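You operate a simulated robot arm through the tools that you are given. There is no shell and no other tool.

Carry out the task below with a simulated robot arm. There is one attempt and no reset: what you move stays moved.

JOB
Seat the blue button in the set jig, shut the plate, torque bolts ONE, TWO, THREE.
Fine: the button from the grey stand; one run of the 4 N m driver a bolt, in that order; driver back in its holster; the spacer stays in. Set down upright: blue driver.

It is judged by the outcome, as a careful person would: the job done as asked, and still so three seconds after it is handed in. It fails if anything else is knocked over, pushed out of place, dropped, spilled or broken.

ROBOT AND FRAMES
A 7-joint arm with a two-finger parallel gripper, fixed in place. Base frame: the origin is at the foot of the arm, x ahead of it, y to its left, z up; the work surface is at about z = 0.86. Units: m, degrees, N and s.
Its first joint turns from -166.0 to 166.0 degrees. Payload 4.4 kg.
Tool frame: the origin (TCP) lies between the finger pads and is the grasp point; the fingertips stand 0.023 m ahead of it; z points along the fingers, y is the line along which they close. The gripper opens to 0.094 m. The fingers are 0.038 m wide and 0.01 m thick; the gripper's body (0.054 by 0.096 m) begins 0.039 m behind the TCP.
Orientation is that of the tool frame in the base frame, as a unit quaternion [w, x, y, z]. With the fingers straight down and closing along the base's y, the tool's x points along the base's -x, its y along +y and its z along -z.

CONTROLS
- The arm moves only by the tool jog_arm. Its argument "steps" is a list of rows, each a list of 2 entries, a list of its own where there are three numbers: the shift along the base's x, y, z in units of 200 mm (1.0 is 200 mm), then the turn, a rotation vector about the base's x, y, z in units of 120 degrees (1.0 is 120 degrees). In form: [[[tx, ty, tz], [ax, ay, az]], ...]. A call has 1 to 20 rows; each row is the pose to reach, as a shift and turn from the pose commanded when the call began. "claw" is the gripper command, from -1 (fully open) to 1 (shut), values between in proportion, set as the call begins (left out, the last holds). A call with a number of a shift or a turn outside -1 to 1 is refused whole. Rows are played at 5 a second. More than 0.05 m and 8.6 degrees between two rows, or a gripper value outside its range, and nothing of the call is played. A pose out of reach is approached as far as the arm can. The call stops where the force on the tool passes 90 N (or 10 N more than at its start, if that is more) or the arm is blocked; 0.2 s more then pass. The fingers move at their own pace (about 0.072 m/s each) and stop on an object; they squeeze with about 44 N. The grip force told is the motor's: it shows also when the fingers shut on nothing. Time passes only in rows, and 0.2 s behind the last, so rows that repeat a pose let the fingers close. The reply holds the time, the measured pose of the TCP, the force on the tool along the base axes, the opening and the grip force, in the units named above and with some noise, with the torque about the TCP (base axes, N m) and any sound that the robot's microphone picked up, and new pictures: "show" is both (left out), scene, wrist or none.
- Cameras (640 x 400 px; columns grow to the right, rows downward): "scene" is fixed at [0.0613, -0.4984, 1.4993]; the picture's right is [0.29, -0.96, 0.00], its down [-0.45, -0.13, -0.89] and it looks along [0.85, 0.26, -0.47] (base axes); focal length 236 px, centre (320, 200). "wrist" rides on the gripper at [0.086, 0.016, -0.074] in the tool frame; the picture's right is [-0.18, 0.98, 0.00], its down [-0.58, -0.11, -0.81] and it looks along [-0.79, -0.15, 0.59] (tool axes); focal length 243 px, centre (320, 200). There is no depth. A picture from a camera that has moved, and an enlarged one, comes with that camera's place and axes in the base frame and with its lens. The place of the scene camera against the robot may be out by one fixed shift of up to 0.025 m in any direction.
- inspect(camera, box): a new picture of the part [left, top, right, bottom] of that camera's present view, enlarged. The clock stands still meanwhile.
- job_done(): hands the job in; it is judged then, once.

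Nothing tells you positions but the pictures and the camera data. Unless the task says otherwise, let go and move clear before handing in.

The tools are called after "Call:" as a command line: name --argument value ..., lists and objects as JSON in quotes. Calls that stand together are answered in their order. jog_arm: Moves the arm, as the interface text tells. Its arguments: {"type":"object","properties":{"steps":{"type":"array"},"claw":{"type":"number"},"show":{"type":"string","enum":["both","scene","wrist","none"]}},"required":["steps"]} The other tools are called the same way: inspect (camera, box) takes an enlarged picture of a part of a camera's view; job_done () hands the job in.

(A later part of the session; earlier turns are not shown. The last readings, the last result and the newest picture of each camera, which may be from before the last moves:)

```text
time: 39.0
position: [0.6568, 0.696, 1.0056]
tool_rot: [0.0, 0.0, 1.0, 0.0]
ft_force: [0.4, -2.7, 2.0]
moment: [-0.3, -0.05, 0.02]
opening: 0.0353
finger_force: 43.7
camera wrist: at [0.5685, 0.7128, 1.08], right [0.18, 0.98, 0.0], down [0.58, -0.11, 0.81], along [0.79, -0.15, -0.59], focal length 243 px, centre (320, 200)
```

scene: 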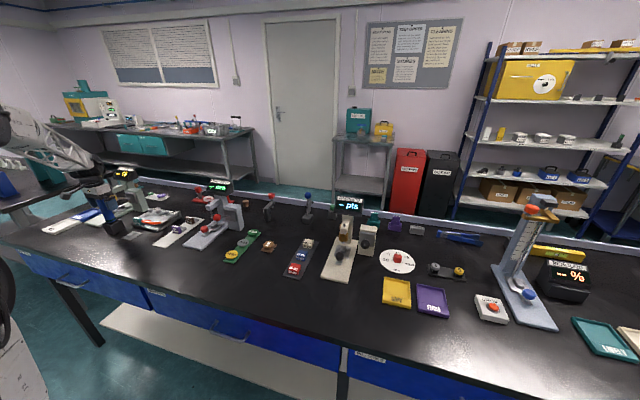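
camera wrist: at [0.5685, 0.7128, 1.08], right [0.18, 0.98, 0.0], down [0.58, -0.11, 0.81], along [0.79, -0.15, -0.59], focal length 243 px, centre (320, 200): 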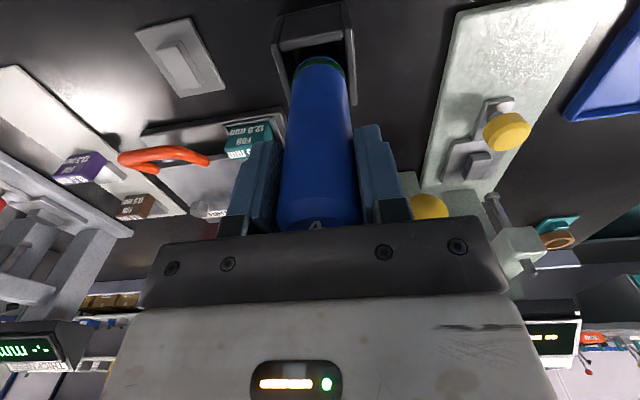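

The driver is gripped firmly (35 mm). I'll lift it straight up out of the holster and look at its bit.

Call:
jog_arm --steps '[[[0, 0, 0.1], [0, 0, 0]], [[0, 0, 0.25], [0, 0, 0]], [[0, 0, 0.4], [0, 0, 0]], [[0, 0, 0.55], [0, 0, 0]], [[0, 0, 0.7], [0, 0, 0]], [[0, 0, 0.7], [0, 0, 0]]]' --claw 1

Call:
inspect --camera "scene" --box '[70, 140, 160, 240]'

Call:
inspect --camera "wrist" --box '[200, 0, 440, 160]'

```text
time: 40.4
position: [0.6558, 0.6964, 1.1481]
tool_rot: [0.0, 0.0, 1.0, 0.0]
ft_force: [0.4, 0.8, -6.7]
moment: [-0.06, -0.01, 0.0]
opening: 0.0354
finger_force: 44.2
camera wrist: at [0.5682, 0.7128, 1.2201], right [0.18, 0.98, 0.0], down [0.58, -0.11, 0.81], along [0.79, -0.15, -0.59], focal length 243 px, centre (320, 200)
```

scene: 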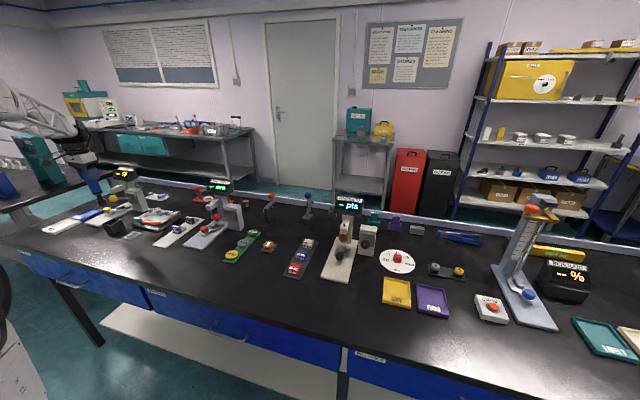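
wrist: 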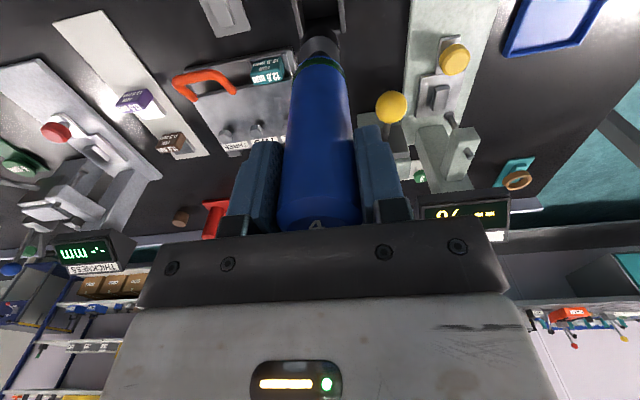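

```text
4.00 times, centred on (115, 190) of scene
camera zoom: at [0.0613, -0.4984, 1.4993], right [0.29, -0.96, 0.0], down [-0.45, -0.13, -0.89], along [0.85, 0.26, -0.47], focal length 944 px, centre (1140, 240)
```

zoom: 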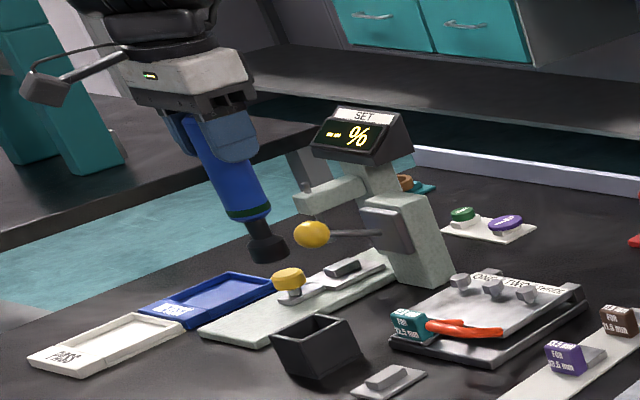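

```text
2.50 times, centred on (320, 80) of wrist
camera zoom: at [0.5682, 0.7128, 1.2201], right [0.18, 0.98, 0.0], down [0.58, -0.11, 0.81], along [0.79, -0.15, -0.59], focal length 606 px, centre (320, 500)
```

zoom: 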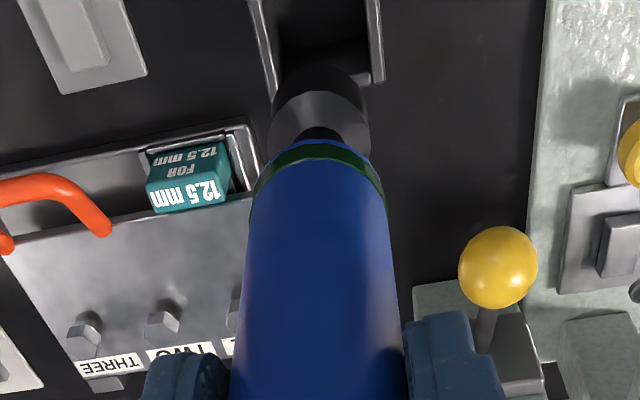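

The driver has a black socket at its lower end and the wrist force shows its weight of about 7 N. I'll carry it over bolt ONE, staying about 5 cm above the bolt head.

Call:
jog_arm --steps '[[[0.15, -0.08, 0], [0, 0, 0]], [[0.3, -0.16, 0], [0, 0, 0]], [[0.45, -0.24, 0], [0, 0, 0]], [[0.6, -0.32, 0], [0, 0, 0]], [[0.68, -0.365, -0.1], [0, 0, 0]], [[0.68, -0.365, -0.23], [0, 0, 0]], [[0.68, -0.365, -0.23], [0, 0, 0]]]' --claw 1

Call:
inspect --camera "wrist" --box '[240, 0, 400, 110]'

Call:
inspect --camera "scene" --box '[130, 170, 190, 225]'

```text
time: 42.0
position: [0.7938, 0.6229, 1.0991]
tool_rot: [0.0, -0.001, 1.0, 0.0]
ft_force: [0.7, -1.2, -7.2]
moment: [-0.02, 0.01, 0.02]
opening: 0.0353
finger_force: 43.7
camera wrist: at [0.7047, 0.6399, 1.1729], right [0.18, 0.98, 0.0], down [0.58, -0.11, 0.81], along [0.79, -0.15, -0.59], focal length 243 px, centre (320, 200)
```

scene: 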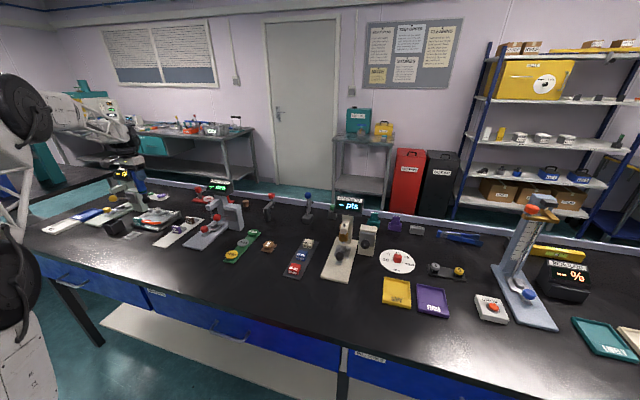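
wrist: 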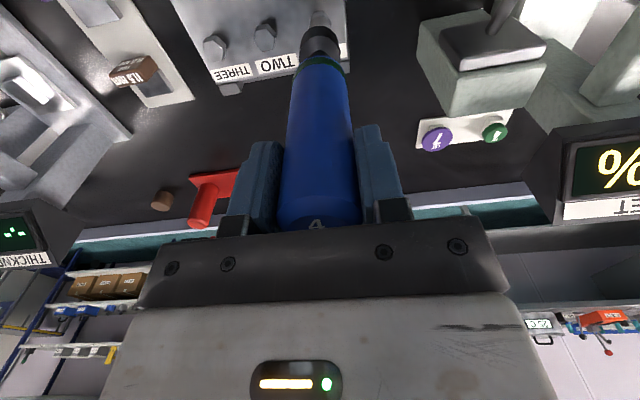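

```text
3.64 times, centred on (320, 55) of wrist
camera zoom: at [0.7047, 0.6399, 1.1729], right [0.18, 0.98, 0.0], down [0.58, -0.11, 0.81], along [0.79, -0.15, -0.59], focal length 882 px, centre (320, 727)
```

zoom: 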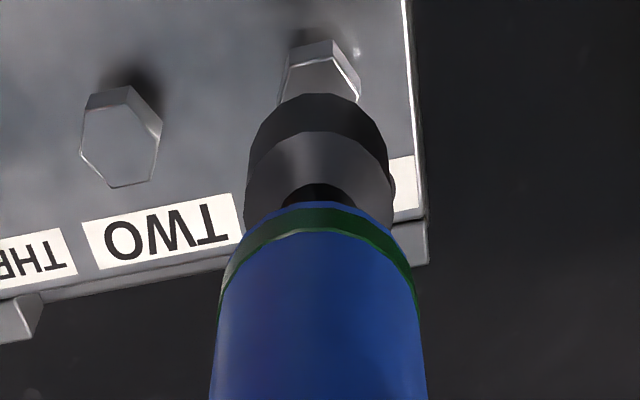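

```text
7.27 times, centred on (160, 198) of scene
camera zoom: at [0.0613, -0.4984, 1.4993], right [0.29, -0.96, 0.0], down [-0.45, -0.13, -0.89], along [0.85, 0.26, -0.47], focal length 1717 px, centre (1484, 218)
```

zoom: 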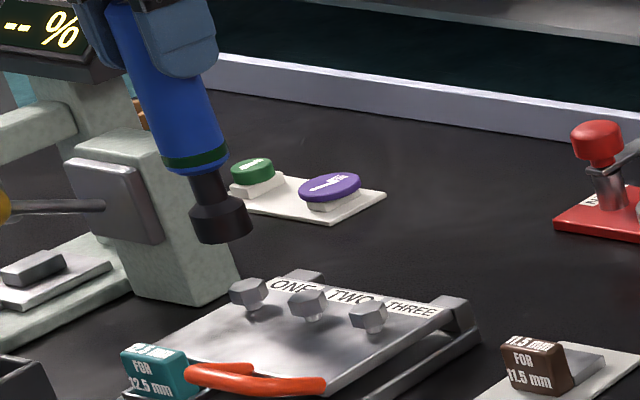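

The bolt ONE head is right below the socket in the wrist view, within about 1 mm by projection. I'll lower to just above it and compare in both cameras.

Call:
jog_arm --steps '[[[0, 0.003, -0.08], [0, 0, 0]], [[0, 0.003, -0.15], [0, 0, 0]], [[0, 0.003, -0.19], [0, 0, 0]], [[0, 0.003, -0.19], [0, 0, 0]]]' --claw 1

Call:
inspect --camera "wrist" --box '[260, 0, 380, 75]'

Call:
inspect --camera "scene" --box '[140, 185, 180, 220]'

```text
time: 43.0
position: [0.7915, 0.6236, 1.0611]
tool_rot: [0.0, 0.001, 1.0, 0.0]
ft_force: [-0.5, 1.3, -6.5]
moment: [0.05, 0.02, 0.01]
opening: 0.0356
finger_force: 43.6
camera wrist: at [0.7045, 0.64, 1.1348], right [0.18, 0.98, 0.0], down [0.58, -0.11, 0.81], along [0.79, -0.15, -0.59], focal length 243 px, centre (320, 200)
```

scene: 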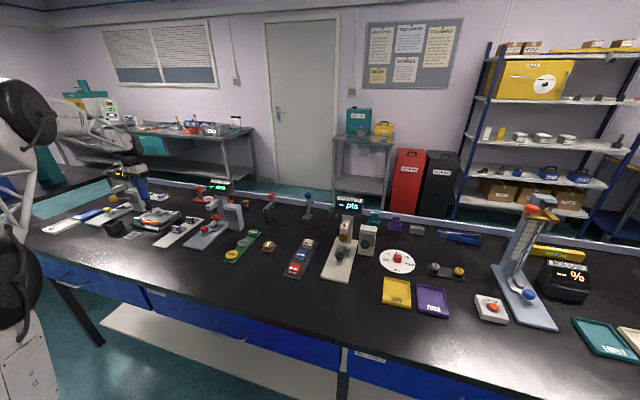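
wrist: 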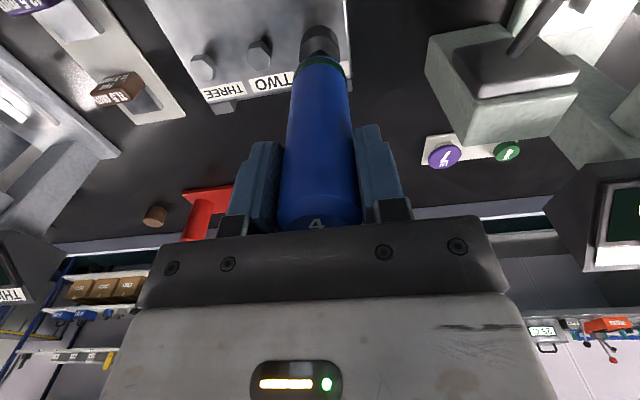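

```text
5.33 times, centred on (320, 38) of wrist
camera zoom: at [0.7045, 0.64, 1.1348], right [0.18, 0.98, 0.0], down [0.58, -0.11, 0.81], along [0.79, -0.15, -0.59], focal length 1294 px, centre (320, 1067)
```

zoom: 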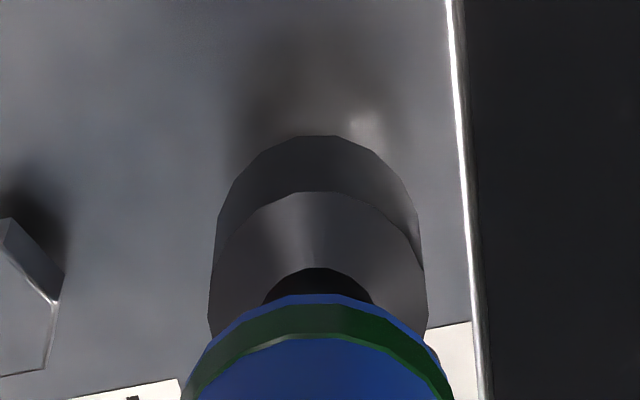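

```text
11.43 times, centred on (160, 202) of scene
camera zoom: at [0.0613, -0.4984, 1.4993], right [0.29, -0.96, 0.0], down [-0.45, -0.13, -0.89], along [0.85, 0.26, -0.47], focal length 2698 px, centre (2149, 171)
```

zoom: 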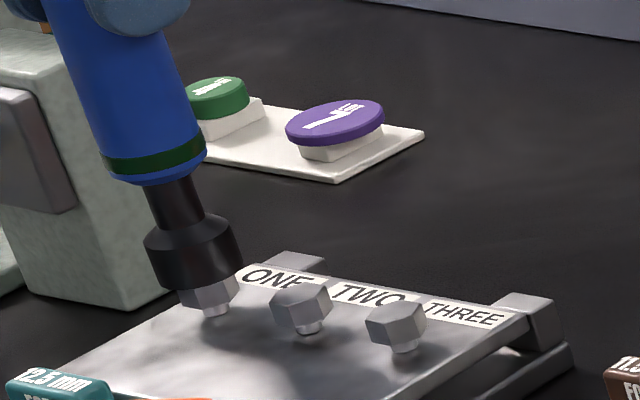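

The socket is just above bolt ONE. I'll enlarge further to compare the socket's axis with the bolt's centre.

Call:
inspect --camera "scene" --box '[146, 192, 176, 214]'

Call:
inspect --camera "wrist" --box '[180, 0, 360, 110]'

```text
16.00 times, centred on (161, 203) of scene
camera zoom: at [0.0613, -0.4984, 1.4993], right [0.29, -0.96, 0.0], down [-0.45, -0.13, -0.89], along [0.85, 0.26, -0.47], focal length 3777 px, centre (2864, 152)
```

zoom: 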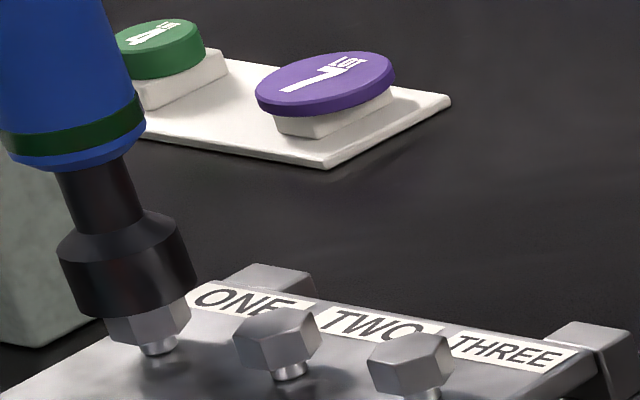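

```text
3.56 times, centred on (270, 55) of wrist
camera zoom: at [0.7045, 0.64, 1.1348], right [0.18, 0.98, 0.0], down [0.58, -0.11, 0.81], along [0.79, -0.15, -0.59], focal length 863 px, centre (498, 716)
```

zoom: 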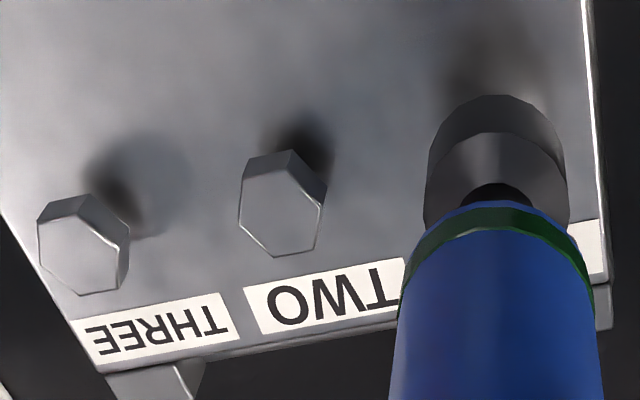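

Along the scene camera's line the socket axis and bolt stem coincide, and the wrist estimate agrees to about 1 mm. I'll lower slowly onto bolt ONE watching force and sound.

Call:
jog_arm --steps '[[[0.002, 0, -0.01], [0, 0, 0]], [[0.003, 0, -0.02], [0, 0, 0]], [[0.003, 0, -0.03], [0, 0, 0]], [[0.003, 0, -0.035], [0, 0, 0]]]' --claw 1 --show "none"

Call:
inspect --camera "scene" --box '[146, 192, 176, 214]'

```text
time: 44.0
position: [0.7936, 0.6238, 1.0537]
tool_rot: [-0.001, 0.0, 1.0, 0.0]
ft_force: [0.0, 1.1, -6.0]
moment: [0.03, -0.03, 0.01]
opening: 0.0354
finger_force: 43.5
```

```text
16.00 times, centred on (161, 203) of scene
camera zoom: at [0.0613, -0.4984, 1.4993], right [0.29, -0.96, 0.0], down [-0.45, -0.13, -0.89], along [0.85, 0.26, -0.47], focal length 3777 px, centre (2864, 152)
```

zoom: 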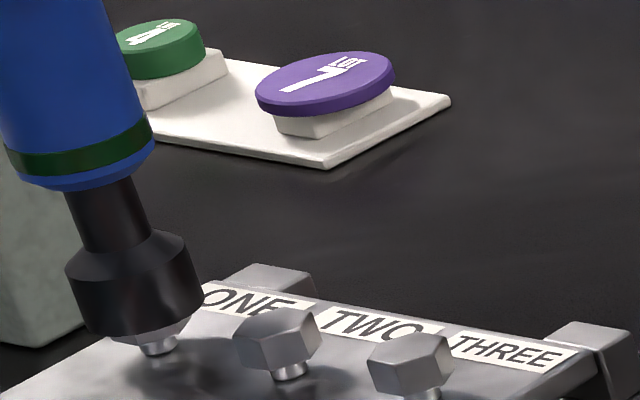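

No contact yet and the socket rim has passed the level of the head top, so it is sliding over the head. I'll continue down slowly.

Call:
jog_arm --steps '[[[0, 0, -0.008], [0, 0, 0]], [[0, 0, -0.016], [0, 0, 0]], [[0, 0, -0.024], [0, 0, 0]]]' --claw 1 --show "none"

Call:
inspect --camera "scene" --box '[146, 192, 176, 214]'

```text
time: 44.8
position: [0.793, 0.6241, 1.051]
tool_rot: [0.0, 0.0, 1.0, 0.001]
ft_force: [-0.2, 0.3, -6.8]
moment: [-0.03, 0.0, 0.01]
opening: 0.0356
finger_force: 43.9
```

```text
16.00 times, centred on (161, 203) of scene
camera zoom: at [0.0613, -0.4984, 1.4993], right [0.29, -0.96, 0.0], down [-0.45, -0.13, -0.89], along [0.85, 0.26, -0.47], focal length 3777 px, centre (2864, 152)
```

zoom: 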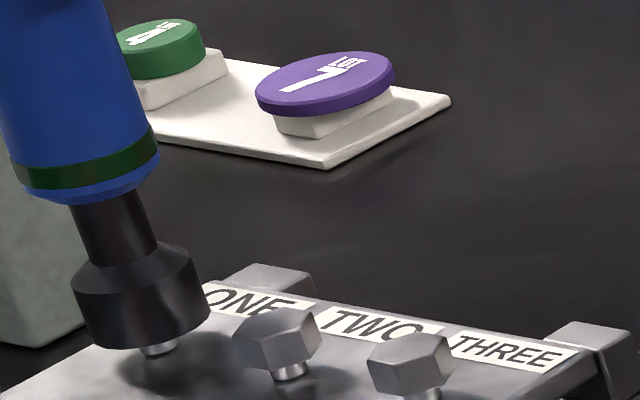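

The socket now surrounds the head with no contact force. I'll press on down in small steps until it bottoms.

Call:
jog_arm --steps '[[[0, 0, -0.008], [0, 0, 0]], [[0, 0, -0.016], [0, 0, 0]], [[0, 0, -0.024], [0, 0, 0]]]' --claw 1 --show "wrist"

Call:
inspect --camera "scene" --box '[146, 192, 176, 214]'

```text
time: 45.6
position: [0.7921, 0.6233, 1.0441]
tool_rot: [0.0, 0.0, 1.0, -0.001]
ft_force: [-0.3, 1.8, 5.8]
moment: [0.19, 0.07, 0.02]
opening: 0.0355
finger_force: 44.0
camera wrist: at [0.7052, 0.6402, 1.1191], right [0.18, 0.98, 0.0], down [0.58, -0.11, 0.81], along [0.79, -0.15, -0.59], focal length 243 px, centre (320, 200)
```

wrist: 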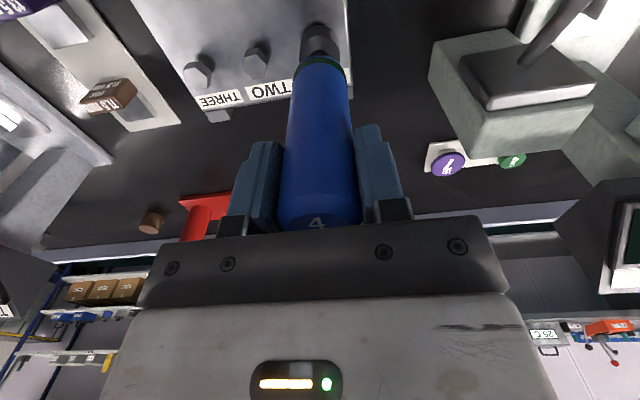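

```text
16.00 times, centred on (161, 203) of scene
camera zoom: at [0.0613, -0.4984, 1.4993], right [0.29, -0.96, 0.0], down [-0.45, -0.13, -0.89], along [0.85, 0.26, -0.47], focal length 3777 px, centre (2864, 152)
```

zoom: 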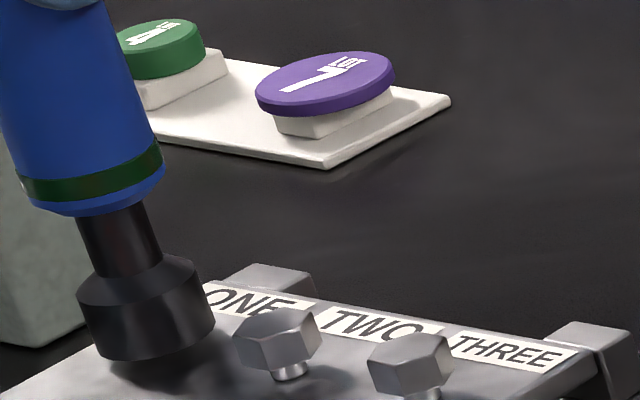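

The socket has bottomed on the head (about 13 N). I'll add a little push and hold to see whether the driver runs.

Call:
jog_arm --steps '[[[0, 0, -0.005], [0, 0, 0]], [[0, 0, -0.005], [0, 0, 0]], [[0, 0, -0.005], [0, 0, 0]], [[0, 0, -0.005], [0, 0, 0]]]' --claw 1 --show "wrist"

Call:
inspect --camera "scene" --box '[146, 192, 176, 214]'

```text
time: 46.6
position: [0.7933, 0.6242, 1.0434]
tool_rot: [0.0, 0.0, 1.0, 0.0]
ft_force: [0.7, -0.1, -4.8]
moment: [0.1, -0.11, -0.01]
opening: 0.0357
finger_force: 44.0
camera wrist: at [0.7051, 0.6402, 1.1176], right [0.18, 0.98, 0.0], down [0.58, -0.11, 0.81], along [0.79, -0.15, -0.59], focal length 243 px, centre (320, 200)
```

wrist: 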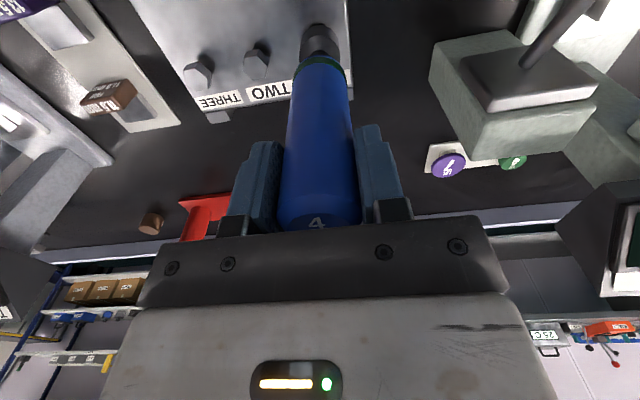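

```text
16.00 times, centred on (161, 203) of scene
camera zoom: at [0.0613, -0.4984, 1.4993], right [0.29, -0.96, 0.0], down [-0.45, -0.13, -0.89], along [0.85, 0.26, -0.47], focal length 3777 px, centre (2864, 152)
```

zoom: 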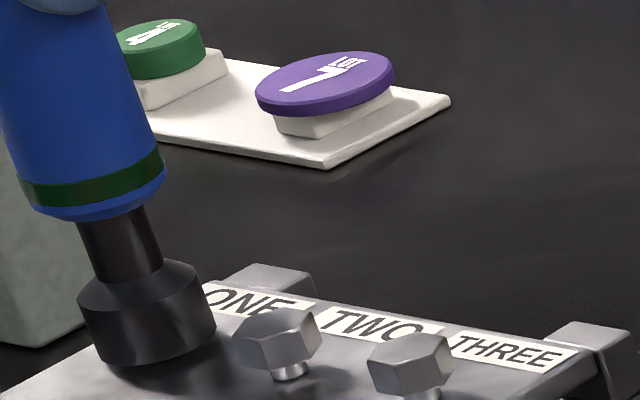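

The load dropped off after another millimetre, so the bolt (or plate) followed the socket down. I'll keep pressing gently in small increments.

Call:
jog_arm --steps '[[[0, 0, -0.005], [0, 0, 0]], [[0, 0, -0.01], [0, 0, 0]], [[0, 0, -0.01], [0, 0, 0]], [[0, 0, -0.01], [0, 0, 0]]]' --claw 1 --show "none"

Call:
inspect --camera "scene" --box '[146, 192, 176, 214]'

```text
time: 47.6
position: [0.7925, 0.624, 1.0429]
tool_rot: [0.001, 0.0, 1.0, 0.0]
ft_force: [-3.1, -5.2, 14.3]
moment: [-0.72, 0.35, -0.01]
opening: 0.0357
finger_force: 44.2
```

```text
16.00 times, centred on (161, 203) of scene
camera zoom: at [0.0613, -0.4984, 1.4993], right [0.29, -0.96, 0.0], down [-0.45, -0.13, -0.89], along [0.85, 0.26, -0.47], focal length 3777 px, centre (2864, 152)
```

zoom: 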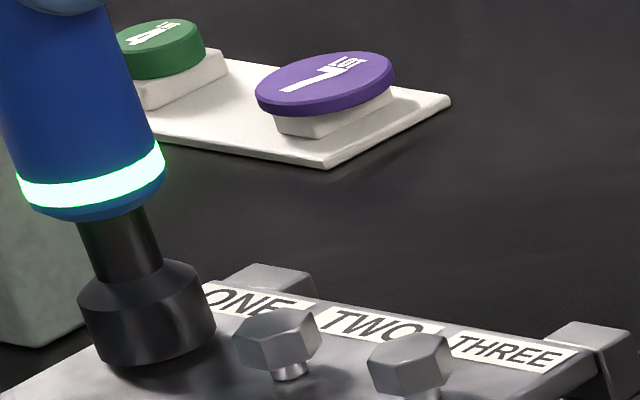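

The driver's ring is lit bright green: it is running. I'll hold still and watch for it to finish.

Call:
jog_arm --steps '[[[0, 0, 0], [0, 0, 0]], [[0, 0, 0], [0, 0, 0]]]' --claw 1 --show "none"

Call:
inspect --camera "scene" --box '[146, 192, 176, 214]'

```text
time: 48.2
position: [0.7944, 0.6233, 1.0428]
tool_rot: [0.001, 0.0, 1.0, 0.001]
ft_force: [1.1, -2.7, 21.5]
moment: [-0.59, 0.02, 0.07]
opening: 0.0358
finger_force: 44.1
```

```text
16.00 times, centred on (161, 203) of scene
camera zoom: at [0.0613, -0.4984, 1.4993], right [0.29, -0.96, 0.0], down [-0.45, -0.13, -0.89], along [0.85, 0.26, -0.47], focal length 3777 px, centre (2864, 152)
```

zoom: 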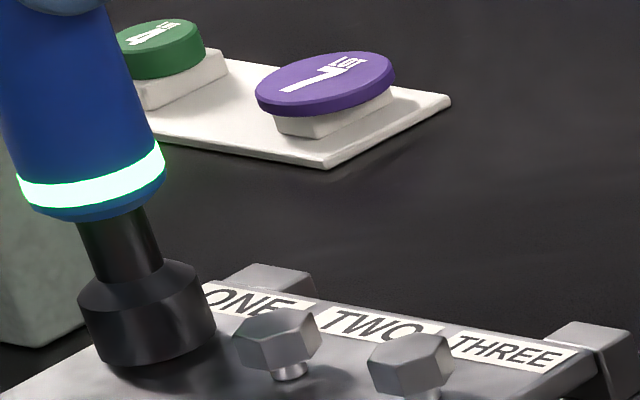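

Still lit and holding about 28 N on the bolt. I'll keep holding a little longer.

Call:
jog_arm --steps '[[[0, 0, 0], [0, 0, 0]], [[0, 0, 0], [0, 0, 0]], [[0, 0, 0], [0, 0, 0]], [[0, 0, 0], [0, 0, 0]]]' --claw 1 --show "none"

Call:
inspect --camera "scene" --box '[146, 192, 176, 214]'

```text
time: 49.2
position: [0.7921, 0.6238, 1.0427]
tool_rot: [0.0, 0.0, 1.0, 0.0]
ft_force: [4.1, -1.8, 27.6]
moment: [-0.51, -0.47, 0.04]
opening: 0.0355
finger_force: 44.3
```

```text
16.00 times, centred on (161, 203) of scene
camera zoom: at [0.0613, -0.4984, 1.4993], right [0.29, -0.96, 0.0], down [-0.45, -0.13, -0.89], along [0.85, 0.26, -0.47], focal length 3777 px, centre (2864, 152)
```

zoom: 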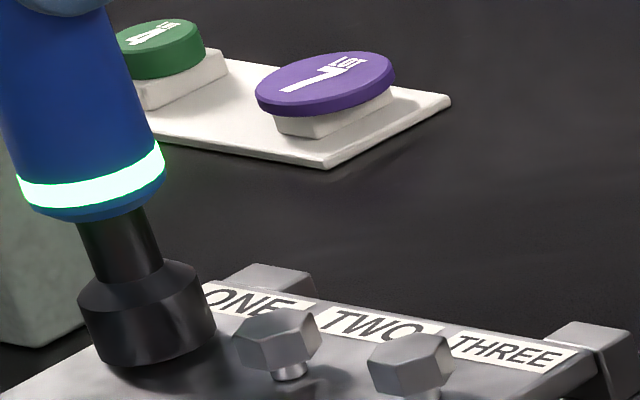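

The ring stays lit; I'll hold for another second and a half to see whether it changes or sounds.

Call:
jog_arm --steps '[[[0, 0, 0], [0, 0, 0]], [[0, 0, 0], [0, 0, 0]], [[0, 0, 0], [0, 0, 0]], [[0, 0, 0], [0, 0, 0]], [[0, 0, 0], [0, 0, 0]], [[0, 0, 0], [0, 0, 0]]]' --claw 1 --show "none"

Call:
inspect --camera "scene" --box '[146, 192, 176, 214]'

```text
time: 50.6
position: [0.7929, 0.6234, 1.0436]
tool_rot: [-0.001, 0.001, 1.0, 0.0]
ft_force: [3.8, 3.4, 26.7]
moment: [0.44, -0.34, -0.02]
opening: 0.0354
finger_force: 43.3
```

```text
16.00 times, centred on (161, 203) of scene
camera zoom: at [0.0613, -0.4984, 1.4993], right [0.29, -0.96, 0.0], down [-0.45, -0.13, -0.89], along [0.85, 0.26, -0.47], focal length 3777 px, centre (2864, 152)
```

zoom: 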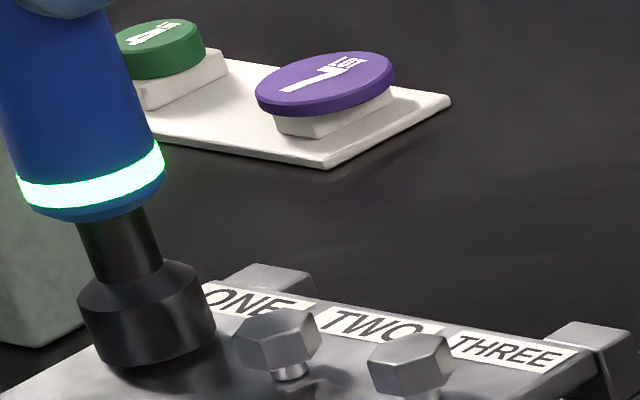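

The light has been steady for over 3 s and the load is constant, so the run appears complete. I'll lift straight off and compare bolt ONE's head with the others.

Call:
jog_arm --steps '[[[0, 0, 0.02], [0, 0, 0]], [[0, 0, 0.06], [0, 0, 0]], [[0, 0, 0.12], [0, 0, 0]], [[0, 0, 0.2], [0, 0, 0]], [[0, 0, 0.28], [0, 0, 0]], [[0, 0, 0.28], [0, 0, 0]]]' --claw 1 --show "wrist"

Call:
inspect --camera "scene" --box '[141, 185, 181, 215]'

Call:
inspect --camera "wrist" --box '[180, 0, 360, 110]'

```text
time: 52.0
position: [0.7925, 0.6237, 1.0987]
tool_rot: [0.0, 0.0, 1.0, 0.0]
ft_force: [0.1, -0.5, -6.1]
moment: [-0.04, 0.01, -0.03]
opening: 0.0352
finger_force: 44.1
camera wrist: at [0.7049, 0.6398, 1.1724], right [0.18, 0.98, 0.0], down [0.58, -0.11, 0.81], along [0.79, -0.15, -0.59], focal length 243 px, centre (320, 200)
```

wrist: 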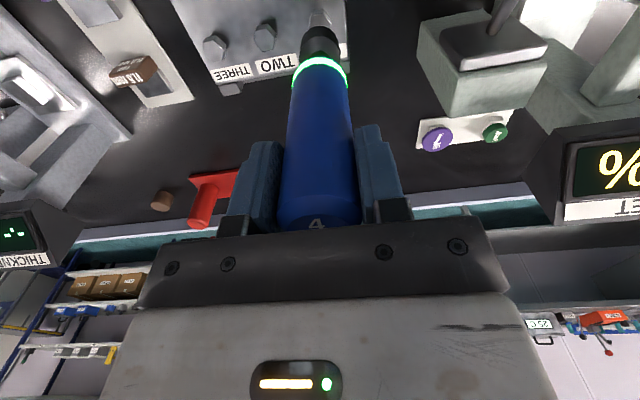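

```text
13.33 times, centred on (161, 200) of scene
camera zoom: at [0.0613, -0.4984, 1.4993], right [0.29, -0.96, 0.0], down [-0.45, -0.13, -0.89], along [0.85, 0.26, -0.47], focal length 3148 px, centre (2440, 200)
```

zoom: 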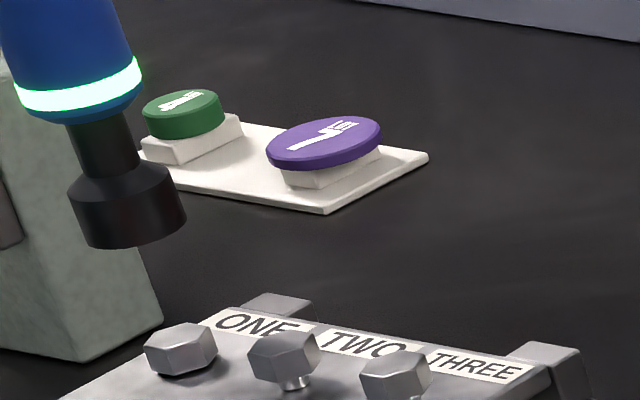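

```text
3.56 times, centred on (270, 55) of wrist
camera zoom: at [0.7049, 0.6398, 1.1724], right [0.18, 0.98, 0.0], down [0.58, -0.11, 0.81], along [0.79, -0.15, -0.59], focal length 863 px, centre (498, 716)
```

zoom: 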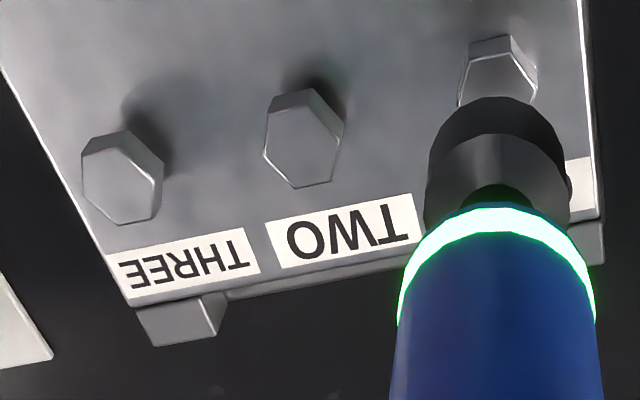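

Bolt ONE's head is now seated flush on the plate while TWO and THREE still stand proud, and the ring stays lit. Next I'll move to bolt TWO, about 54 mm in −y, stop above it and check the alignment.

Call:
jog_arm --steps '[[[0, -0.1, 0], [0, 0, 0]], [[0, -0.2, 0], [0, 0, 0]], [[0, -0.268, 0], [0, 0, 0]], [[0, -0.268, 0], [0, 0, 0]]]' --claw 1 --show "wrist"

Call:
inspect --camera "wrist" --box '[240, 0, 400, 100]'

Call:
inspect --camera "scene" --box '[146, 190, 186, 220]'

```text
time: 53.0
position: [0.793, 0.57, 1.0979]
tool_rot: [0.001, -0.001, 1.0, -0.001]
ft_force: [0.6, 0.4, -6.2]
moment: [0.07, -0.03, 0.03]
opening: 0.0355
finger_force: 44.0
camera wrist: at [0.705, 0.5861, 1.1721], right [0.18, 0.98, 0.0], down [0.58, -0.11, 0.81], along [0.79, -0.15, -0.59], focal length 243 px, centre (320, 200)
```

wrist: 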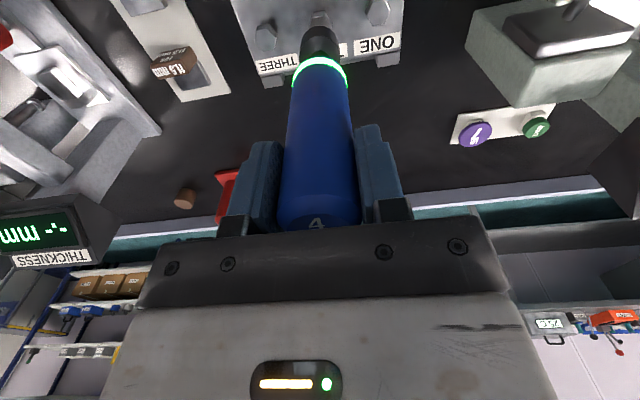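

```text
4.00 times, centred on (320, 50) of wrist
camera zoom: at [0.705, 0.5861, 1.1721], right [0.18, 0.98, 0.0], down [0.58, -0.11, 0.81], along [0.79, -0.15, -0.59], focal length 970 px, centre (320, 800)
```

zoom: 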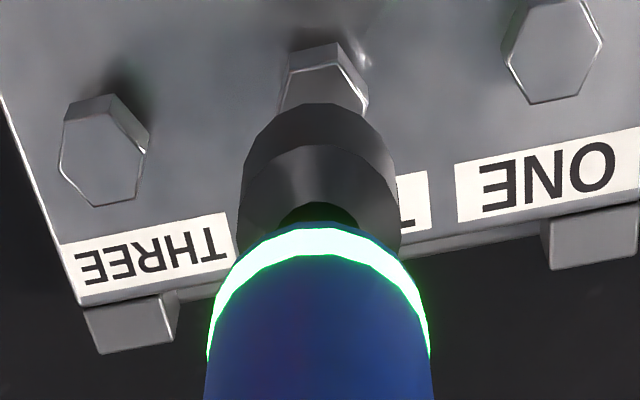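

```text
13.33 times, centred on (166, 205) of scene
camera zoom: at [0.0613, -0.4984, 1.4993], right [0.29, -0.96, 0.0], down [-0.45, -0.13, -0.89], along [0.85, 0.26, -0.47], focal length 3148 px, centre (2373, 133)
```

zoom: 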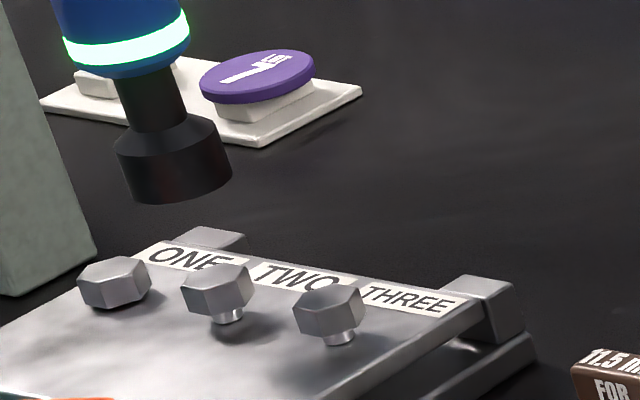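

By comparison with the pre-engagement picture at bolt ONE, I need about +1 mm in y here. I'll descend onto bolt TWO to just above the earlier contact height.

Call:
jog_arm --steps '[[[0, 0.005, -0.08], [0, 0, 0]], [[0, 0.005, -0.15], [0, 0, 0]], [[0, 0.005, -0.185], [0, 0, 0]], [[0, 0.005, -0.2], [0, 0, 0]], [[0, 0.005, -0.215], [0, 0, 0]], [[0, 0.005, -0.23], [0, 0, 0]], [[0, 0.005, -0.24], [0, 0, 0]]]' --claw 1 --show "none"

Call:
inspect --camera "scene" --box '[146, 190, 186, 220]'

```text
time: 54.6
position: [0.793, 0.5716, 1.0507]
tool_rot: [0.001, 0.0, 1.0, 0.0]
ft_force: [-1.0, -0.1, -6.8]
moment: [0.01, 0.02, -0.01]
opening: 0.0355
finger_force: 43.9
```

```text
13.33 times, centred on (166, 205) of scene
camera zoom: at [0.0613, -0.4984, 1.4993], right [0.29, -0.96, 0.0], down [-0.45, -0.13, -0.89], along [0.85, 0.26, -0.47], focal length 3148 px, centre (2373, 133)
```

zoom: 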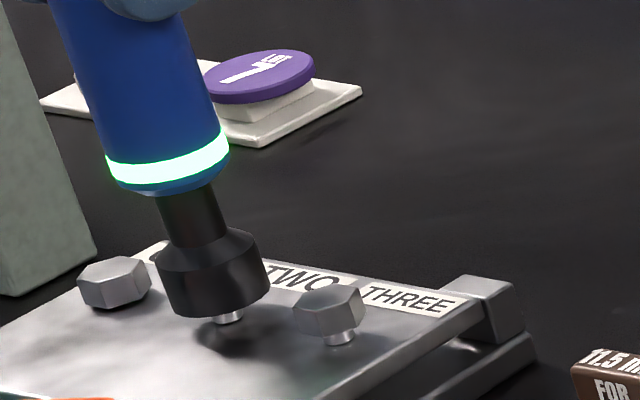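

The socket is around bolt TWO's head without contact. I'll ease down to contact.

Call:
jog_arm --steps '[[[0, 0, -0.01], [0, 0, 0]], [[0, 0, -0.018], [0, 0, 0]], [[0, 0, -0.025], [0, 0, 0]], [[0, 0, -0.03], [0, 0, 0]]]' --claw 1 --show "none"

Call:
inspect --camera "scene" --box '[146, 190, 186, 220]'

```text
time: 55.6
position: [0.7928, 0.5716, 1.0446]
tool_rot: [0.0, 0.0, 1.0, -0.001]
ft_force: [1.4, 1.1, -0.1]
moment: [0.19, -0.19, -0.03]
opening: 0.0358
finger_force: 43.8
```

```text
13.33 times, centred on (166, 205) of scene
camera zoom: at [0.0613, -0.4984, 1.4993], right [0.29, -0.96, 0.0], down [-0.45, -0.13, -0.89], along [0.85, 0.26, -0.47], focal length 3148 px, centre (2373, 133)
```

zoom: 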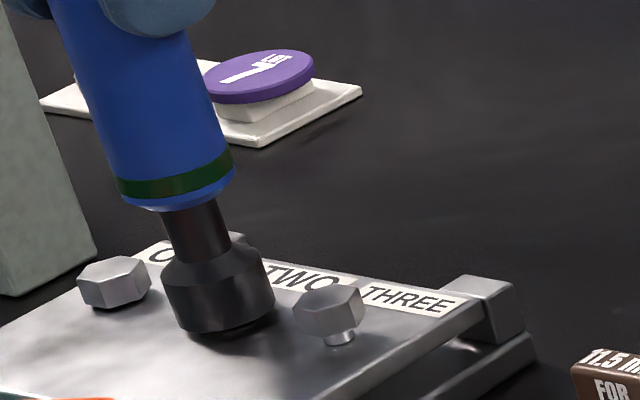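

The ring has gone dark on engaging bolt TWO, as it was during bolt ONE's run. I'll follow the bolt down with light pressure until it lights.

Call:
jog_arm --steps '[[[0, 0, -0.005], [0, 0, 0]], [[0, 0, -0.01], [0, 0, 0]], [[0, 0, -0.014], [0, 0, 0]], [[0, 0, -0.014], [0, 0, 0]], [[0, 0, -0.014], [0, 0, 0]]]' --claw 1 --show "none"

Call:
inspect --camera "scene" --box '[146, 190, 186, 220]'

```text
time: 56.8
position: [0.7934, 0.571, 1.0439]
tool_rot: [0.001, 0.0, 1.0, 0.001]
ft_force: [-3.0, -6.7, 32.9]
moment: [-0.88, 0.47, 0.0]
opening: 0.0357
finger_force: 43.7
```

```text
13.33 times, centred on (166, 205) of scene
camera zoom: at [0.0613, -0.4984, 1.4993], right [0.29, -0.96, 0.0], down [-0.45, -0.13, -0.89], along [0.85, 0.26, -0.47], focal length 3148 px, centre (2373, 133)
```

zoom: 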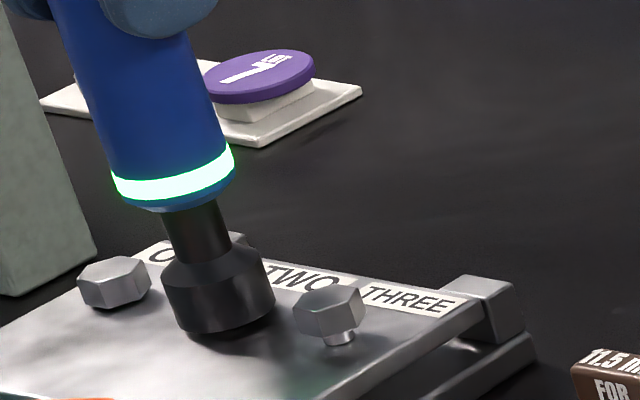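

The ring is lit again, so the run on bolt TWO has reached torque. I'll hold briefly, then lift off and check its head.

Call:
jog_arm --steps '[[[0, 0, 0], [0, 0, 0]], [[0, 0, 0], [0, 0, 0]], [[0, 0, 0], [0, 0, 0]], [[0, 0, 0.03], [0, 0, 0]], [[0, 0, 0.08], [0, 0, 0]], [[0, 0, 0.16], [0, 0, 0]], [[0, 0, 0.24], [0, 0, 0]], [[0, 0, 0.284], [0, 0, 0]], [[0, 0, 0.284], [0, 0, 0]]]' --claw 1 --show "none"

Call:
inspect --camera "scene" --box '[146, 190, 186, 220]'

Call:
inspect --camera "wrist" --box '[240, 0, 400, 100]'

```text
time: 58.8
position: [0.7918, 0.5712, 1.0991]
tool_rot: [0.0, 0.001, 1.0, 0.0]
ft_force: [0.7, -0.9, -6.4]
moment: [0.01, 0.0, 0.0]
opening: 0.0354
finger_force: 44.0
```

```text
13.33 times, centred on (166, 205) of scene
camera zoom: at [0.0613, -0.4984, 1.4993], right [0.29, -0.96, 0.0], down [-0.45, -0.13, -0.89], along [0.85, 0.26, -0.47], focal length 3148 px, centre (2373, 133)
```

zoom: 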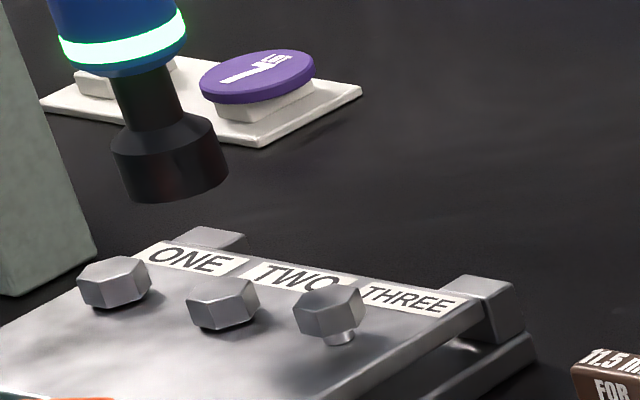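

```text
4.00 times, centred on (320, 50) of wrist
camera zoom: at [0.7044, 0.5873, 1.1718], right [0.18, 0.98, 0.0], down [0.58, -0.11, 0.81], along [0.79, -0.15, -0.59], focal length 970 px, centre (320, 800)
```

zoom: 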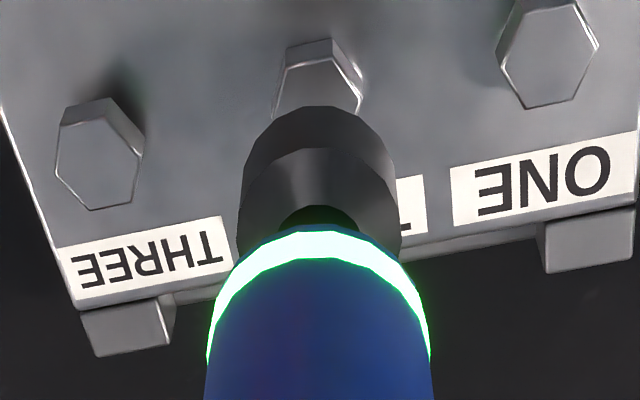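

Bolt TWO is now seated flush too. I'll move about 52.5 mm further in −y to bolt THREE and check the alignment above it.

Call:
jog_arm --steps '[[[0, -0.1, 0], [0, 0, 0]], [[0, -0.2, 0], [0, 0, 0]], [[0, -0.2625, 0], [0, 0, 0]], [[0, -0.2625, 0], [0, 0, 0]]]' --claw 1 --show "none"

Call:
inspect --camera "wrist" --box '[240, 0, 400, 100]'

Call:
inspect --camera "scene" --box '[146, 190, 186, 220]'

```text
time: 59.8
position: [0.7928, 0.5184, 1.0971]
tool_rot: [0.0, 0.0, 1.0, 0.0]
ft_force: [-0.7, 0.2, -6.0]
moment: [-0.05, -0.01, -0.02]
opening: 0.0355
finger_force: 44.3
```

```text
4.00 times, centred on (320, 50) of wrist
camera zoom: at [0.7052, 0.5349, 1.1712], right [0.18, 0.98, 0.0], down [0.58, -0.11, 0.81], along [0.79, -0.15, -0.59], focal length 970 px, centre (320, 800)
```

zoom: 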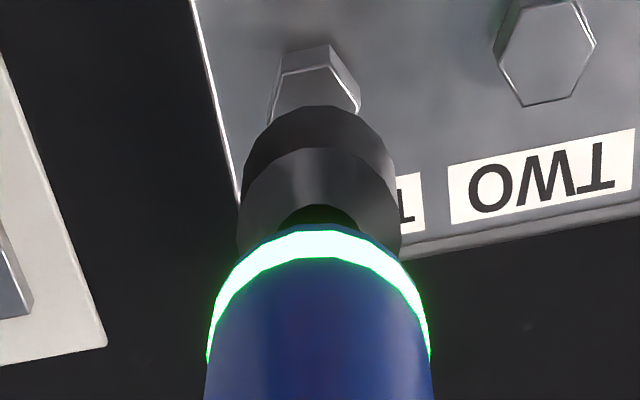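

```text
13.33 times, centred on (166, 205) of scene
camera zoom: at [0.0613, -0.4984, 1.4993], right [0.29, -0.96, 0.0], down [-0.45, -0.13, -0.89], along [0.85, 0.26, -0.47], focal length 3148 px, centre (2373, 133)
```

zoom: 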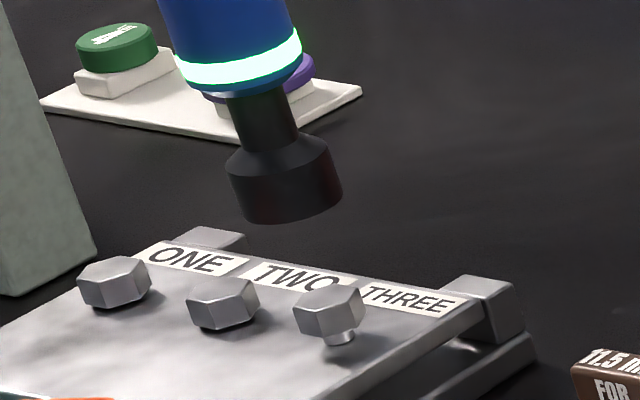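

Alignment over bolt THREE is within half a millimetre. I'll descend as with the others.

Call:
jog_arm --steps '[[[0, -0.002, -0.08], [0, 0, 0]], [[0, -0.002, -0.15], [0, 0, 0]], [[0, -0.002, -0.185], [0, 0, 0]], [[0, -0.002, -0.2], [0, 0, 0]], [[0, -0.002, -0.215], [0, 0, 0]], [[0, -0.002, -0.23], [0, 0, 0]], [[0, -0.002, -0.24], [0, 0, 0]]]' --claw 1 --show "none"

Call:
inspect --camera "scene" --box '[146, 190, 186, 220]'

```text
time: 61.4
position: [0.7929, 0.5185, 1.0494]
tool_rot: [0.0, 0.0, 1.0, -0.001]
ft_force: [0.3, -0.7, -7.0]
moment: [-0.01, -0.03, -0.02]
opening: 0.0355
finger_force: 43.9
```

```text
13.33 times, centred on (166, 205) of scene
camera zoom: at [0.0613, -0.4984, 1.4993], right [0.29, -0.96, 0.0], down [-0.45, -0.13, -0.89], along [0.85, 0.26, -0.47], focal length 3148 px, centre (2373, 133)
```

zoom: 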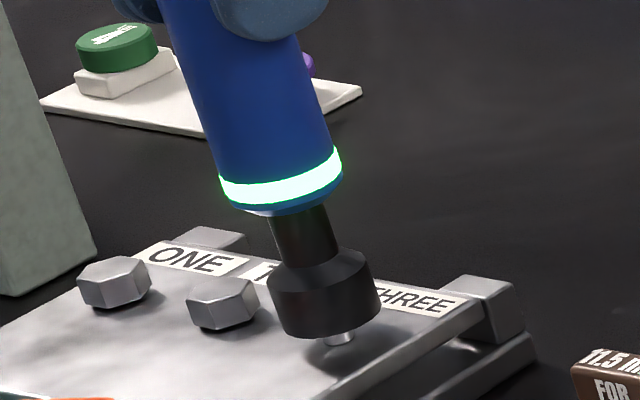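

The socket is around bolt THREE's head, well centred. I'll ease down and follow it in the same way.

Call:
jog_arm --steps '[[[0, 0, -0.01], [0, 0, 0]], [[0, 0, -0.018], [0, 0, 0]], [[0, 0, -0.025], [0, 0, 0]], [[0, 0, -0.03], [0, 0, 0]]]' --claw 1 --show "none"

Call:
jog_arm --steps '[[[0, 0, -0.005], [0, 0, 0]], [[0, 0, -0.01], [0, 0, 0]], [[0, 0, -0.014], [0, 0, 0]], [[0, 0, -0.014], [0, 0, 0]], [[0, 0, -0.014], [0, 0, 0]]]' --claw 1 --show "none"

Call:
inspect --camera "scene" --box '[146, 190, 186, 220]'

```text
time: 62.4
position: [0.7931, 0.5186, 1.0427]
tool_rot: [0.001, 0.0, 1.0, 0.001]
ft_force: [0.6, 1.6, -0.3]
moment: [0.32, 0.05, -0.03]
opening: 0.0356
finger_force: 43.8
```

```text
time: 63.6
position: [0.7933, 0.5186, 1.0426]
tool_rot: [0.001, 0.0, 1.0, 0.001]
ft_force: [-5.6, -6.7, 25.2]
moment: [-0.8, 0.87, 0.03]
opening: 0.0358
finger_force: 44.0
```

```text
13.33 times, centred on (166, 205) of scene
camera zoom: at [0.0613, -0.4984, 1.4993], right [0.29, -0.96, 0.0], down [-0.45, -0.13, -0.89], along [0.85, 0.26, -0.47], focal length 3148 px, centre (2373, 133)
```

zoom: 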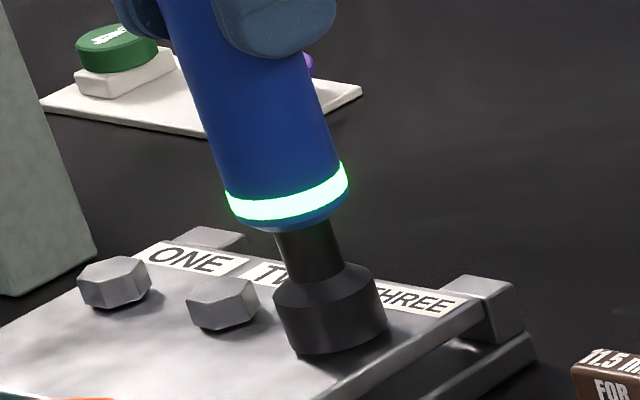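

Contact and the lit ring show bolt THREE's run reached torque. I'll hold briefly, lift off, and confirm all three heads are flush.

Call:
jog_arm --steps '[[[0, 0, 0], [0, 0, 0]], [[0, 0, 0], [0, 0, 0]], [[0, 0, 0], [0, 0, 0]], [[0, 0, 0.03], [0, 0, 0]], [[0, 0, 0.08], [0, 0, 0]], [[0, 0, 0.16], [0, 0, 0]], [[0, 0, 0.24], [0, 0, 0]], [[0, 0, 0.4], [0, 0, 0]], [[0, 0, 0.53], [0, 0, 0]], [[0, 0, 0.53], [0, 0, 0]]]' --claw 1 --show "wrist"

Call:
inspect --camera "scene" --box '[136, 190, 196, 235]'

Call:
inspect --camera "scene" --box '[100, 200, 150, 245]'

```text
time: 65.8
position: [0.7944, 0.5176, 1.1469]
tool_rot: [0.0, 0.001, 1.0, 0.0]
ft_force: [-0.3, 0.8, -6.7]
moment: [0.03, -0.03, -0.03]
opening: 0.0355
finger_force: 44.1
camera wrist: at [0.7055, 0.535, 1.2211], right [0.18, 0.98, 0.0], down [0.58, -0.11, 0.81], along [0.79, -0.15, -0.59], focal length 243 px, centre (320, 200)
```

wrist: 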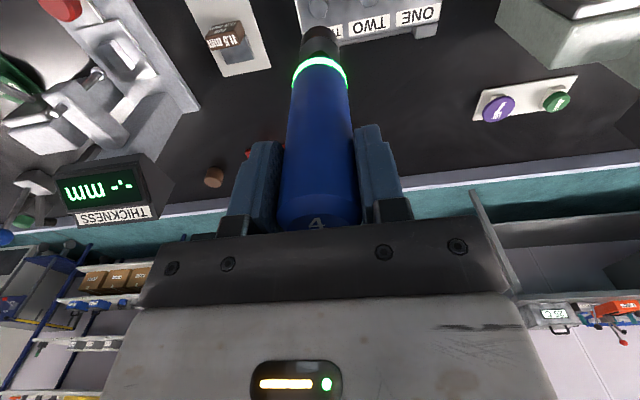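

```text
8.89 times, centred on (166, 212) of scene
camera zoom: at [0.0613, -0.4984, 1.4993], right [0.29, -0.96, 0.0], down [-0.45, -0.13, -0.89], along [0.85, 0.26, -0.47], focal length 2098 px, centre (1689, 89)
```

zoom: 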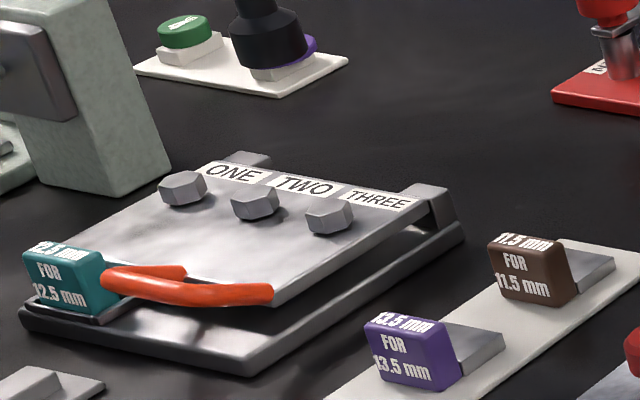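

```text
8.89 times, centred on (125, 222) of scene
camera zoom: at [0.0613, -0.4984, 1.4993], right [0.29, -0.96, 0.0], down [-0.45, -0.13, -0.89], along [0.85, 0.26, -0.47], focal length 2098 px, centre (2053, 0)
```

zoom: 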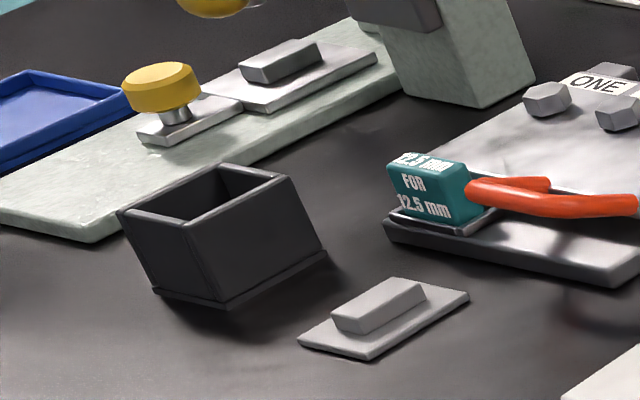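

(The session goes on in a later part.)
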